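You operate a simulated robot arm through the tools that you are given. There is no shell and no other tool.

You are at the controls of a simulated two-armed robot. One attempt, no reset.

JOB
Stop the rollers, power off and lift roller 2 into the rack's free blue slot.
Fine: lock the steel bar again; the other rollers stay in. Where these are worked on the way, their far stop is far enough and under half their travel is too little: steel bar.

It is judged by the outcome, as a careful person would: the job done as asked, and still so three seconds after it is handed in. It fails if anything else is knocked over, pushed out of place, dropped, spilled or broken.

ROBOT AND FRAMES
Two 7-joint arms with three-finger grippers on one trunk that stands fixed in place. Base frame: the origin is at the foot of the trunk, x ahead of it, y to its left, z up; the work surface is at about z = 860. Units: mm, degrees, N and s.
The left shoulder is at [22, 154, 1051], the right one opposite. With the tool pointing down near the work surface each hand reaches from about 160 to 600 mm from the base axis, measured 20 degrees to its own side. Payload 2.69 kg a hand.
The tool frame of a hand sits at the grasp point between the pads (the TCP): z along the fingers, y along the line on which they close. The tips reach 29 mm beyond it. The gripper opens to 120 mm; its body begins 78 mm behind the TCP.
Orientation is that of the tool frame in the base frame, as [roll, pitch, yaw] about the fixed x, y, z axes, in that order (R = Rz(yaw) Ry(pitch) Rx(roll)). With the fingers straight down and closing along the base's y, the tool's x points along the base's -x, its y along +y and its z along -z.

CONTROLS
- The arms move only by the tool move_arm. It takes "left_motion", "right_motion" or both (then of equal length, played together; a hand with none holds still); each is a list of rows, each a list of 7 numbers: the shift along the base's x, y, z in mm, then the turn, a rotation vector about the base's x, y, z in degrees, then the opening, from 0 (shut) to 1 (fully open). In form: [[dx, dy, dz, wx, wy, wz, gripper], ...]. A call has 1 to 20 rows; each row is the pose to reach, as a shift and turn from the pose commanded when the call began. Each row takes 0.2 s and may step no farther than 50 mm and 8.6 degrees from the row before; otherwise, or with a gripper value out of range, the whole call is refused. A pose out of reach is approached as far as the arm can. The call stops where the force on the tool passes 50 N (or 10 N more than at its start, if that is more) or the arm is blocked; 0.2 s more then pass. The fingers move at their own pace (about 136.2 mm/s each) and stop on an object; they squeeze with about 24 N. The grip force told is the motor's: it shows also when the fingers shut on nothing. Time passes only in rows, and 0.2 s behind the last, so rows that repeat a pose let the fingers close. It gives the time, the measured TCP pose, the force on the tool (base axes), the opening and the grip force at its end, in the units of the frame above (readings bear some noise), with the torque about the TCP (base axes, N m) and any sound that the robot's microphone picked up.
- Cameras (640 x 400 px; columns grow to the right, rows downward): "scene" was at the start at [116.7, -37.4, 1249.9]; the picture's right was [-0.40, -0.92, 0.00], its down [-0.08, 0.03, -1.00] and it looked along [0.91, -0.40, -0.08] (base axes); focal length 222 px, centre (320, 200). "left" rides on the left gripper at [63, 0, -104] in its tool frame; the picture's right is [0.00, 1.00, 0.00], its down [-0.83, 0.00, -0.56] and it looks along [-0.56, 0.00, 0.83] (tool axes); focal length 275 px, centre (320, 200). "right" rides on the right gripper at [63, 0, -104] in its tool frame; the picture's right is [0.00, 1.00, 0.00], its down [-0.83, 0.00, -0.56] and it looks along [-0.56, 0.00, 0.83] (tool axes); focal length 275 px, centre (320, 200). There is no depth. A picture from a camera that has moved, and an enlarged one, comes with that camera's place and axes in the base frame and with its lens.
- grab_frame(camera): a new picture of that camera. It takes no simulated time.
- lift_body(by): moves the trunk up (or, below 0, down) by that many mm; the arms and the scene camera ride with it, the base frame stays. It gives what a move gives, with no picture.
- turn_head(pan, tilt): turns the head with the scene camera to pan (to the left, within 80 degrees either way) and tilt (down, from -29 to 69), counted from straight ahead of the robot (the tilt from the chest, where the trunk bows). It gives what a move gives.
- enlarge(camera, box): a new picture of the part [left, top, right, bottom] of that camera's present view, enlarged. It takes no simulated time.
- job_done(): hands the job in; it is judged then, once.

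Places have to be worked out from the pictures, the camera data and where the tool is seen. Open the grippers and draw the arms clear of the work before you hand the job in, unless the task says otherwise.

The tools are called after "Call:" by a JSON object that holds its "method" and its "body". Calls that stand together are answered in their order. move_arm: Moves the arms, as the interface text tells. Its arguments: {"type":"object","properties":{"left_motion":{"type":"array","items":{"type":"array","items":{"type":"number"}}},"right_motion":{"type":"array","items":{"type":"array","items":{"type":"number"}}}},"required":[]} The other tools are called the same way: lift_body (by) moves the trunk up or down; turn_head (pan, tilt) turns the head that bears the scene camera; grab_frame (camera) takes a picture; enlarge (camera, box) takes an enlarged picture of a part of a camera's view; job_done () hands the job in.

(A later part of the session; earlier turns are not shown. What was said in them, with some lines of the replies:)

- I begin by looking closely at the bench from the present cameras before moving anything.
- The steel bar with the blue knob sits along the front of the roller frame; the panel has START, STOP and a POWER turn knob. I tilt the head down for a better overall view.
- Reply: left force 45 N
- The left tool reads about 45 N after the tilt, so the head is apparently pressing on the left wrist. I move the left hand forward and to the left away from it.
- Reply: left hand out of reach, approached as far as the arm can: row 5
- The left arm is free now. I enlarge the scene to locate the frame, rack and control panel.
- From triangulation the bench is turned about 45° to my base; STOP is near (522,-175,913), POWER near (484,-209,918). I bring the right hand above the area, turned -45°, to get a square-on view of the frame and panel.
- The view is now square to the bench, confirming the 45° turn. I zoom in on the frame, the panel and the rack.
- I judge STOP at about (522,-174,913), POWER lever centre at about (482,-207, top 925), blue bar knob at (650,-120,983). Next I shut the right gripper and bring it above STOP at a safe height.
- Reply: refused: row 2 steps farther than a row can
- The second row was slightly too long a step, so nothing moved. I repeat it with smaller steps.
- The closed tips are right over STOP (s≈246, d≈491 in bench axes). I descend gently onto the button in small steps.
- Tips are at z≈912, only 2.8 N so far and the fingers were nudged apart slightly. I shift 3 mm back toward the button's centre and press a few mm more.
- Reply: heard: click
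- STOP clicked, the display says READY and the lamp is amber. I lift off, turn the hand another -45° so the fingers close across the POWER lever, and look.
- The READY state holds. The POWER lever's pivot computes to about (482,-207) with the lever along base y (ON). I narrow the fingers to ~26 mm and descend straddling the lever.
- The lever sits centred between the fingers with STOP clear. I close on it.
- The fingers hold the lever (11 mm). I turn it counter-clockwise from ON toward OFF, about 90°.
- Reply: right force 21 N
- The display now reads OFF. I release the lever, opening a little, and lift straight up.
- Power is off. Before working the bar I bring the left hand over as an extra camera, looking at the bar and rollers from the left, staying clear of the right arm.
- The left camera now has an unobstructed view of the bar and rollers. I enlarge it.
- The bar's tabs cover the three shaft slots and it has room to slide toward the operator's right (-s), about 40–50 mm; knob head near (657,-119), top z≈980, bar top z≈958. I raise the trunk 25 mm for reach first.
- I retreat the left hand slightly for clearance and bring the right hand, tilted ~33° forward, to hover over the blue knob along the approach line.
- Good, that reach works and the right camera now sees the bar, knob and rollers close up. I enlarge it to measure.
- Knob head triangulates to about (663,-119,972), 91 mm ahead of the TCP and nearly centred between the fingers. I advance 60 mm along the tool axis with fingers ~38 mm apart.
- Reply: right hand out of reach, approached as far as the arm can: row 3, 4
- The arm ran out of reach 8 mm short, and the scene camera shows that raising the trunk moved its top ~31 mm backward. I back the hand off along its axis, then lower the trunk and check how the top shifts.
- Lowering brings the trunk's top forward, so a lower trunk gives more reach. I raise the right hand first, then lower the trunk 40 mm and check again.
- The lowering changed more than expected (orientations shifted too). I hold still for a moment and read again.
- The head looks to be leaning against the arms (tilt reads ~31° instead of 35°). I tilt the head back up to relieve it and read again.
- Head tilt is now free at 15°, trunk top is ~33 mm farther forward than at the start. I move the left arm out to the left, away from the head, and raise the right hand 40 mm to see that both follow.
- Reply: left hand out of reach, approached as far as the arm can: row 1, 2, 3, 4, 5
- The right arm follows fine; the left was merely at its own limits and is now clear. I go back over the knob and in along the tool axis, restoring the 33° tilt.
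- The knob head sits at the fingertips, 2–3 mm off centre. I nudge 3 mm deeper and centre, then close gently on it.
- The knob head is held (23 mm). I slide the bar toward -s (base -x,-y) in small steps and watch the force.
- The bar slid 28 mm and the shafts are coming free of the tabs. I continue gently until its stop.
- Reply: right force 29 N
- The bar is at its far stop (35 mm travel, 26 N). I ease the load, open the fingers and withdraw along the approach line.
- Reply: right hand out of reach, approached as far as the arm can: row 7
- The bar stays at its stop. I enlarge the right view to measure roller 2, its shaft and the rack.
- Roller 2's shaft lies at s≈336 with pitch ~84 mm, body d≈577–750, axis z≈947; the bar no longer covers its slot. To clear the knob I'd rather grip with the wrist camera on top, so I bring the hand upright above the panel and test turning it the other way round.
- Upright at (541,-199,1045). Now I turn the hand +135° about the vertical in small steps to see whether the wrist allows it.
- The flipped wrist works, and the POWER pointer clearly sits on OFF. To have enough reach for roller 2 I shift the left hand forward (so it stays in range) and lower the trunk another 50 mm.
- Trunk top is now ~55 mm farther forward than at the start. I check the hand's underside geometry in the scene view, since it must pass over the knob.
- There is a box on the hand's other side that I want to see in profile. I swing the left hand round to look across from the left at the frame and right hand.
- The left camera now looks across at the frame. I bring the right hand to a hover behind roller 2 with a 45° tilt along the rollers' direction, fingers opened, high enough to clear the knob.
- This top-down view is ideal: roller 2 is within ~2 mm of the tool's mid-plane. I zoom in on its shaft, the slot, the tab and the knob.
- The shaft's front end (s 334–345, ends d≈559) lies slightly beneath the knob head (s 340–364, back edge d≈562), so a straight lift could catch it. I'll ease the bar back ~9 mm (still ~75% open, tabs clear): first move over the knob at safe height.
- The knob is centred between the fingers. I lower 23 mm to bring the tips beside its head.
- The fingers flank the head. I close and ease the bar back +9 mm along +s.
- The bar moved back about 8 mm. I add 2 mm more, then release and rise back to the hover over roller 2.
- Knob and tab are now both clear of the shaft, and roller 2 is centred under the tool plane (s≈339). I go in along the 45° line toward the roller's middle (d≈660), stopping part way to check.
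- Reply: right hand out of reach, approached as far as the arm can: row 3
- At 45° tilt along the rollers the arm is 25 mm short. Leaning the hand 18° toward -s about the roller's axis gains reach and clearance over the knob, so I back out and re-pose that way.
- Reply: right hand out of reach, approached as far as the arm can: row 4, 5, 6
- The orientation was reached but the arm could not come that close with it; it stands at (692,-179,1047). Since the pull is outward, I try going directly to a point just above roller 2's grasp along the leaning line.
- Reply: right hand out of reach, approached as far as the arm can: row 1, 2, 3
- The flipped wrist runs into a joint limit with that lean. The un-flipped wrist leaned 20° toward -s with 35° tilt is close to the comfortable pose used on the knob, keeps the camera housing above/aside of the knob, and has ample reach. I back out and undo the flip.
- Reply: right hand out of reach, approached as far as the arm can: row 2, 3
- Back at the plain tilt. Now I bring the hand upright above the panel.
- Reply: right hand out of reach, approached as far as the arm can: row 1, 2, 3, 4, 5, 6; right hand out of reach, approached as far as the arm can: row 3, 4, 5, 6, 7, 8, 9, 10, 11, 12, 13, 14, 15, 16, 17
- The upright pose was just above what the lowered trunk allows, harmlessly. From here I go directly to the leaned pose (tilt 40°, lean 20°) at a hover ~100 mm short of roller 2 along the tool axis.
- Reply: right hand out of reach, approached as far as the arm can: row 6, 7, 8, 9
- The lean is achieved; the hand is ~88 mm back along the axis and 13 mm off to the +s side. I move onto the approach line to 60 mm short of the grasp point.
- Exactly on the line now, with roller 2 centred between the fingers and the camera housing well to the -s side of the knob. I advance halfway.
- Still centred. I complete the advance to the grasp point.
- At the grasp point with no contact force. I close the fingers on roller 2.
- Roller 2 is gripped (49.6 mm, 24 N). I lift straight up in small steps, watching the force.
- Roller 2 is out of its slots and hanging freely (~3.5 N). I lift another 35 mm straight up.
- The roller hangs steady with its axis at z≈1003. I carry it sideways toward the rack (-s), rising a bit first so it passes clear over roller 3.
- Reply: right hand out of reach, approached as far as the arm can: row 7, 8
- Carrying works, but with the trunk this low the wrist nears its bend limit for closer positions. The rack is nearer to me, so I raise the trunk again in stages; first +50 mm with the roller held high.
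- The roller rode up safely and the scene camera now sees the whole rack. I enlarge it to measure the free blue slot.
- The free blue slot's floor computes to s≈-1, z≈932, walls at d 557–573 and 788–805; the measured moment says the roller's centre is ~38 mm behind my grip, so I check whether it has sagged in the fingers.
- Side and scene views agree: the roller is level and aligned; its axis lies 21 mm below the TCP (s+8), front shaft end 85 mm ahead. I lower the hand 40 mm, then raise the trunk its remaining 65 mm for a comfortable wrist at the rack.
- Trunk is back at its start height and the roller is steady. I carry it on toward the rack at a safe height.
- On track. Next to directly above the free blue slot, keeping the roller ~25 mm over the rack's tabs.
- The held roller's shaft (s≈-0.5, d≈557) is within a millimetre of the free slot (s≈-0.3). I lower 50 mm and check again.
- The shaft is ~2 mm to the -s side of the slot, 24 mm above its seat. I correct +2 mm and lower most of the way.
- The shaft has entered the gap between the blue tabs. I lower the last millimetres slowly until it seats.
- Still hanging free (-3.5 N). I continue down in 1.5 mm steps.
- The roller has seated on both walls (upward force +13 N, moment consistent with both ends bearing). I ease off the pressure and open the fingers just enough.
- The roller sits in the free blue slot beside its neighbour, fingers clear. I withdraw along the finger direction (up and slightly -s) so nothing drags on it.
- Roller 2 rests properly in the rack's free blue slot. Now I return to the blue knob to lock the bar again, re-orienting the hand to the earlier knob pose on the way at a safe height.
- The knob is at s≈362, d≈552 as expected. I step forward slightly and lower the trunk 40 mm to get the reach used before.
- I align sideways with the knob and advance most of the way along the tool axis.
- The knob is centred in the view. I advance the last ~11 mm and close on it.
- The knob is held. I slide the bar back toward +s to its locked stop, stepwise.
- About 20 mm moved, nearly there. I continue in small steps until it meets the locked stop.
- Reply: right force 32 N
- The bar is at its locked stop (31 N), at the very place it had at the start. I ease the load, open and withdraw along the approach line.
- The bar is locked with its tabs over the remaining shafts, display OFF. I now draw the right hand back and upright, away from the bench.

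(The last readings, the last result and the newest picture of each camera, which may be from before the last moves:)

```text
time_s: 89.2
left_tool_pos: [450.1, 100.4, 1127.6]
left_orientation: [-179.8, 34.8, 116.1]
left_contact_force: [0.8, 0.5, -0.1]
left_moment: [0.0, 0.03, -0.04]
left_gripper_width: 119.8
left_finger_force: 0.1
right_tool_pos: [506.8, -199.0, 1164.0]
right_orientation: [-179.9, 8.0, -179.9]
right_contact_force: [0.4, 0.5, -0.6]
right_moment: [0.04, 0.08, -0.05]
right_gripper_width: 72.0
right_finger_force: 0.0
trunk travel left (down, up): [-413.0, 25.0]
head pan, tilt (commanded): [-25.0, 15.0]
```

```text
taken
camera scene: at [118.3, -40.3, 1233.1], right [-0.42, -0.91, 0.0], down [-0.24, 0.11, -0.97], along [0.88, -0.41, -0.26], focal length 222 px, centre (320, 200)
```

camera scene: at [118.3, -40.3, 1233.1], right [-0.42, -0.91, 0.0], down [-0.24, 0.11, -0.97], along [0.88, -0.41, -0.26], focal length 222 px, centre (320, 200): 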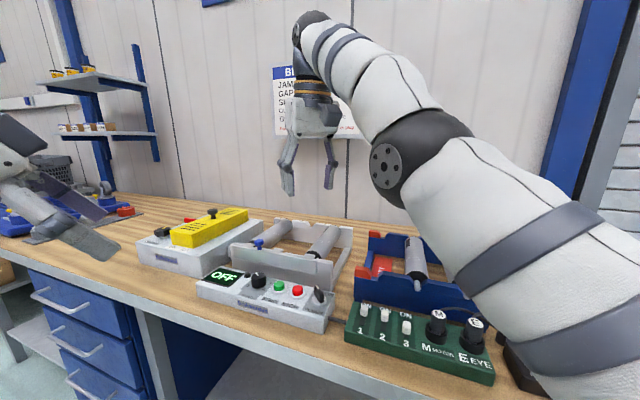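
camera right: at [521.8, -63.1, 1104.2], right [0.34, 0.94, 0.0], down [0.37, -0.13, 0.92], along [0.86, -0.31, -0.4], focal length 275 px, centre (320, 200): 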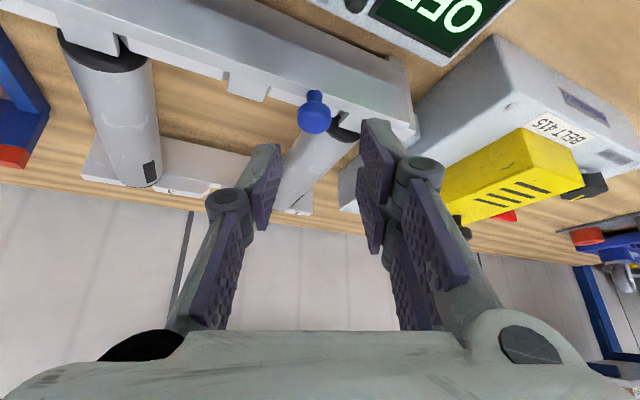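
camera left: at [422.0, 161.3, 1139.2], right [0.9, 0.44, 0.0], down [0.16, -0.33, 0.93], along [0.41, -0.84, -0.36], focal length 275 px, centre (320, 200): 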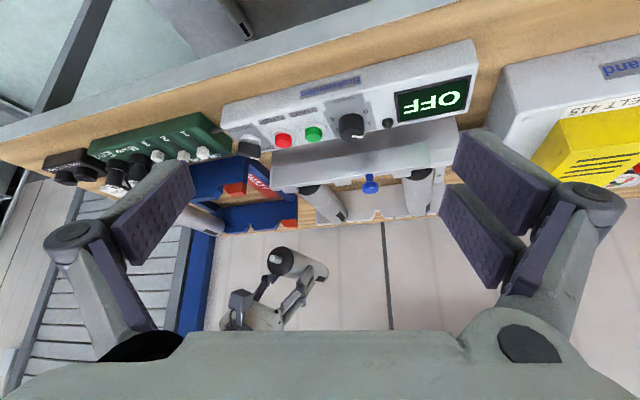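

Everything is in place. I pull the right hand back toward its starting position and the left hand a little further left, grippers open.

Call:
{"method": "move_arm", "body": {"left_motion": [[-3, 10, 0, 0, 0, 0, 1], [-6, 20, 0, 0, 0, 0, 1], [-10, 30, 0, 0, 0, 0, 1], [-13, 40, 0, 0, 0, 0, 1], [-16, 50, 0, 0, 0, 0, 1], [-20, 60, 0, 0, 0, 0, 1], [-20, 60, 0, 0, 0, 0, 1]], "right_motion": [[-29, -23, 6, 0, 1.2, 0, 0.7], [-58, -47, 12, 0, 2.4, 0, 0.8], [-88, -71, 18, 0, 3.6, 0, 0.9], [-117, -95, 24, 0, 4.8, 0, 1], [-146, -119, 30, 0, 6, 0, 1], [-176, -143, 35, 0, 7, 0, 1], [-206, -167, 40, 0, 8, 0, 1]]}}

Call:
{"method": "turn_head", "body": {"pan": -30, "tilt": 28}}

Call:
{"method": "grab_frame", "body": {"camera": "scene"}}

Call:
{"method": "grab_frame", "body": {"camera": "right"}}

```text
time_s: 90.8
left_tool_pos: [430.3, 160.3, 1130.9]
left_orientation: [180.0, 34.9, 116.0]
left_contact_force: [0.3, -0.3, -0.5]
left_moment: [-0.01, 0.01, -0.03]
left_gripper_width: 119.9
left_finger_force: 0.0
right_tool_pos: [356.5, -340.7, 1154.5]
right_orientation: [180.0, 0.1, -179.9]
right_contact_force: [-0.4, -0.9, -0.1]
right_moment: [0.02, -0.02, 0.0]
right_gripper_width: 119.8
right_finger_force: 0.0
right hand out of reach, approached as far as the arm can: row 5, 6, 7
trunk travel left (down, up): [-413.0, 25.0]
head pan, tilt (commanded): [-25.0, 15.0]
```

```text
time_s: 91.5
left_tool_pos: [431.2, 159.9, 1130.9]
left_orientation: [180.0, 34.8, 116.1]
left_contact_force: [0.1, 0.4, -0.2]
left_moment: [0.0, 0.03, 0.0]
left_gripper_width: 120.0
left_finger_force: 0.1
right_tool_pos: [356.7, -339.2, 1153.3]
right_orientation: [-180.0, 0.0, -179.9]
right_contact_force: [-0.2, -0.1, 0.4]
right_moment: [0.0, 0.01, 0.02]
right_gripper_width: 120.0
right_finger_force: 0.2
trunk travel left (down, up): [-413.0, 25.0]
head pan, tilt (commanded): [-30.0, 28.0]
```

```text
taken
camera scene: at [111.6, -46.4, 1212.4], right [-0.5, -0.87, 0.0], down [-0.41, 0.23, -0.88], along [0.76, -0.44, -0.47], focal length 222 px, centre (320, 200)
```

scene: 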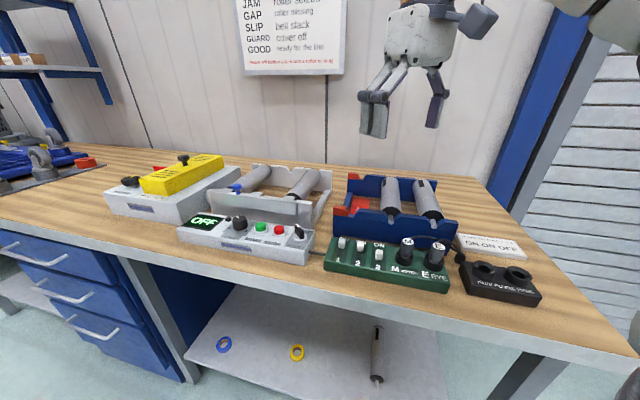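

```text
taken
camera right: at [292.6, -338.9, 1258.1], right [-0.01, 1.0, 0.0], down [0.83, 0.01, 0.56], along [0.56, 0.0, -0.83], focal length 275 px, centre (320, 200)
```

right: 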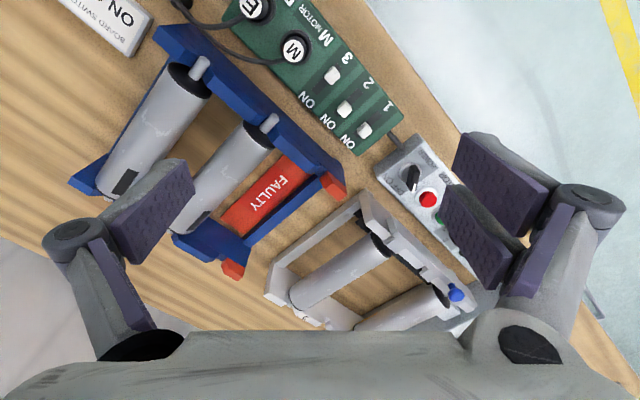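

The arms are clear. I take close-ups for a final check of the rack, frame, bar and panel.

Call:
{"method": "enlarge", "body": {"camera": "scene", "box": [170, 150, 350, 270]}}

Call:
{"method": "enlarge", "body": {"camera": "scene", "box": [310, 150, 550, 310]}}

Call:
{"method": "enlarge", "body": {"camera": "right", "box": [60, 20, 480, 340]}}

```text
3.33 times, centred on (260, 210) of scene
camera zoom: at [111.6, -46.4, 1212.4], right [-0.5, -0.87, 0.0], down [-0.41, 0.23, -0.88], along [0.76, -0.44, -0.47], focal length 739 px, centre (520, 167)
```

zoom: 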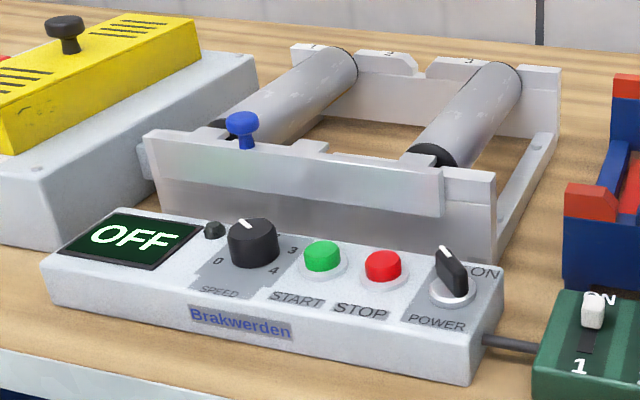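

```text
2.50 times, centred on (430, 230) of scene
camera zoom: at [111.6, -46.4, 1212.4], right [-0.5, -0.87, 0.0], down [-0.41, 0.23, -0.88], along [0.76, -0.44, -0.47], focal length 554 px, centre (45, 125)
```

zoom: 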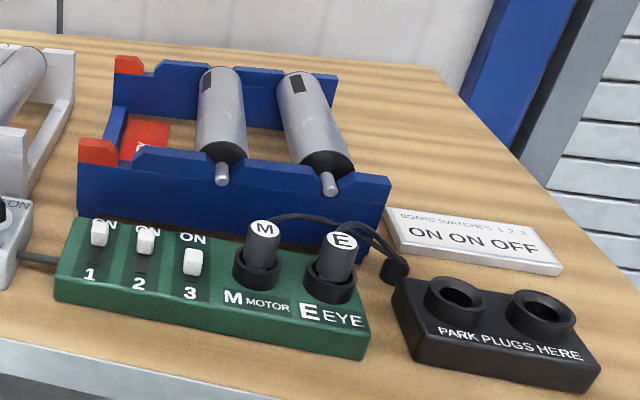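

```text
1.25 times, centred on (270, 180) of right
camera zoom: at [292.6, -338.9, 1258.1], right [-0.01, 1.0, 0.0], down [0.83, 0.01, 0.56], along [0.56, 0.0, -0.83], focal length 344 px, centre (382, 225)
```

zoom: 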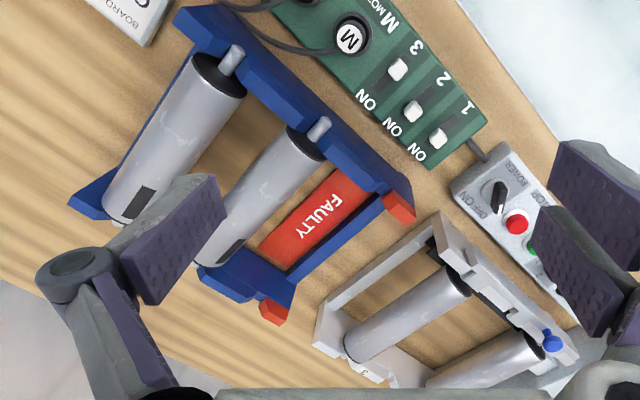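

All checks are good. The display reads OFF and the POWER pointer is at OFF. Roller 2 rests in the middle blue slot, rollers 1 and 3 are in the frame, the bar is back at its locked stop, and nothing else has moved. Both grippers are open and clear, so I hand the job in.

Call:
{"method": "job_done", "body": {}}

```text
The job is handed in.
```

I've handed the job in with everything you asked for done:

- **Rollers stopped:** I pressed STOP; it clicked and the display went to READY.
- **Power off:** I turned the POWER lever to OFF, and the display reads OFF.
- **Roller 2:** it now sits in the rack's free blue slot, with both shaft ends resting on the rack walls.
- **Steel bar:** it is locked again, back at the stop where it started.
- **Other rollers:** 1 and 3 are still in the frame, and the final pictures show nothing else moved or knocked over.

The bar went to its far stop first. I then eased it back to about 70% of its travel before lifting roller 2, because the blue knob overhung the shaft.

Both grippers are open and the arms are clear of the bench.
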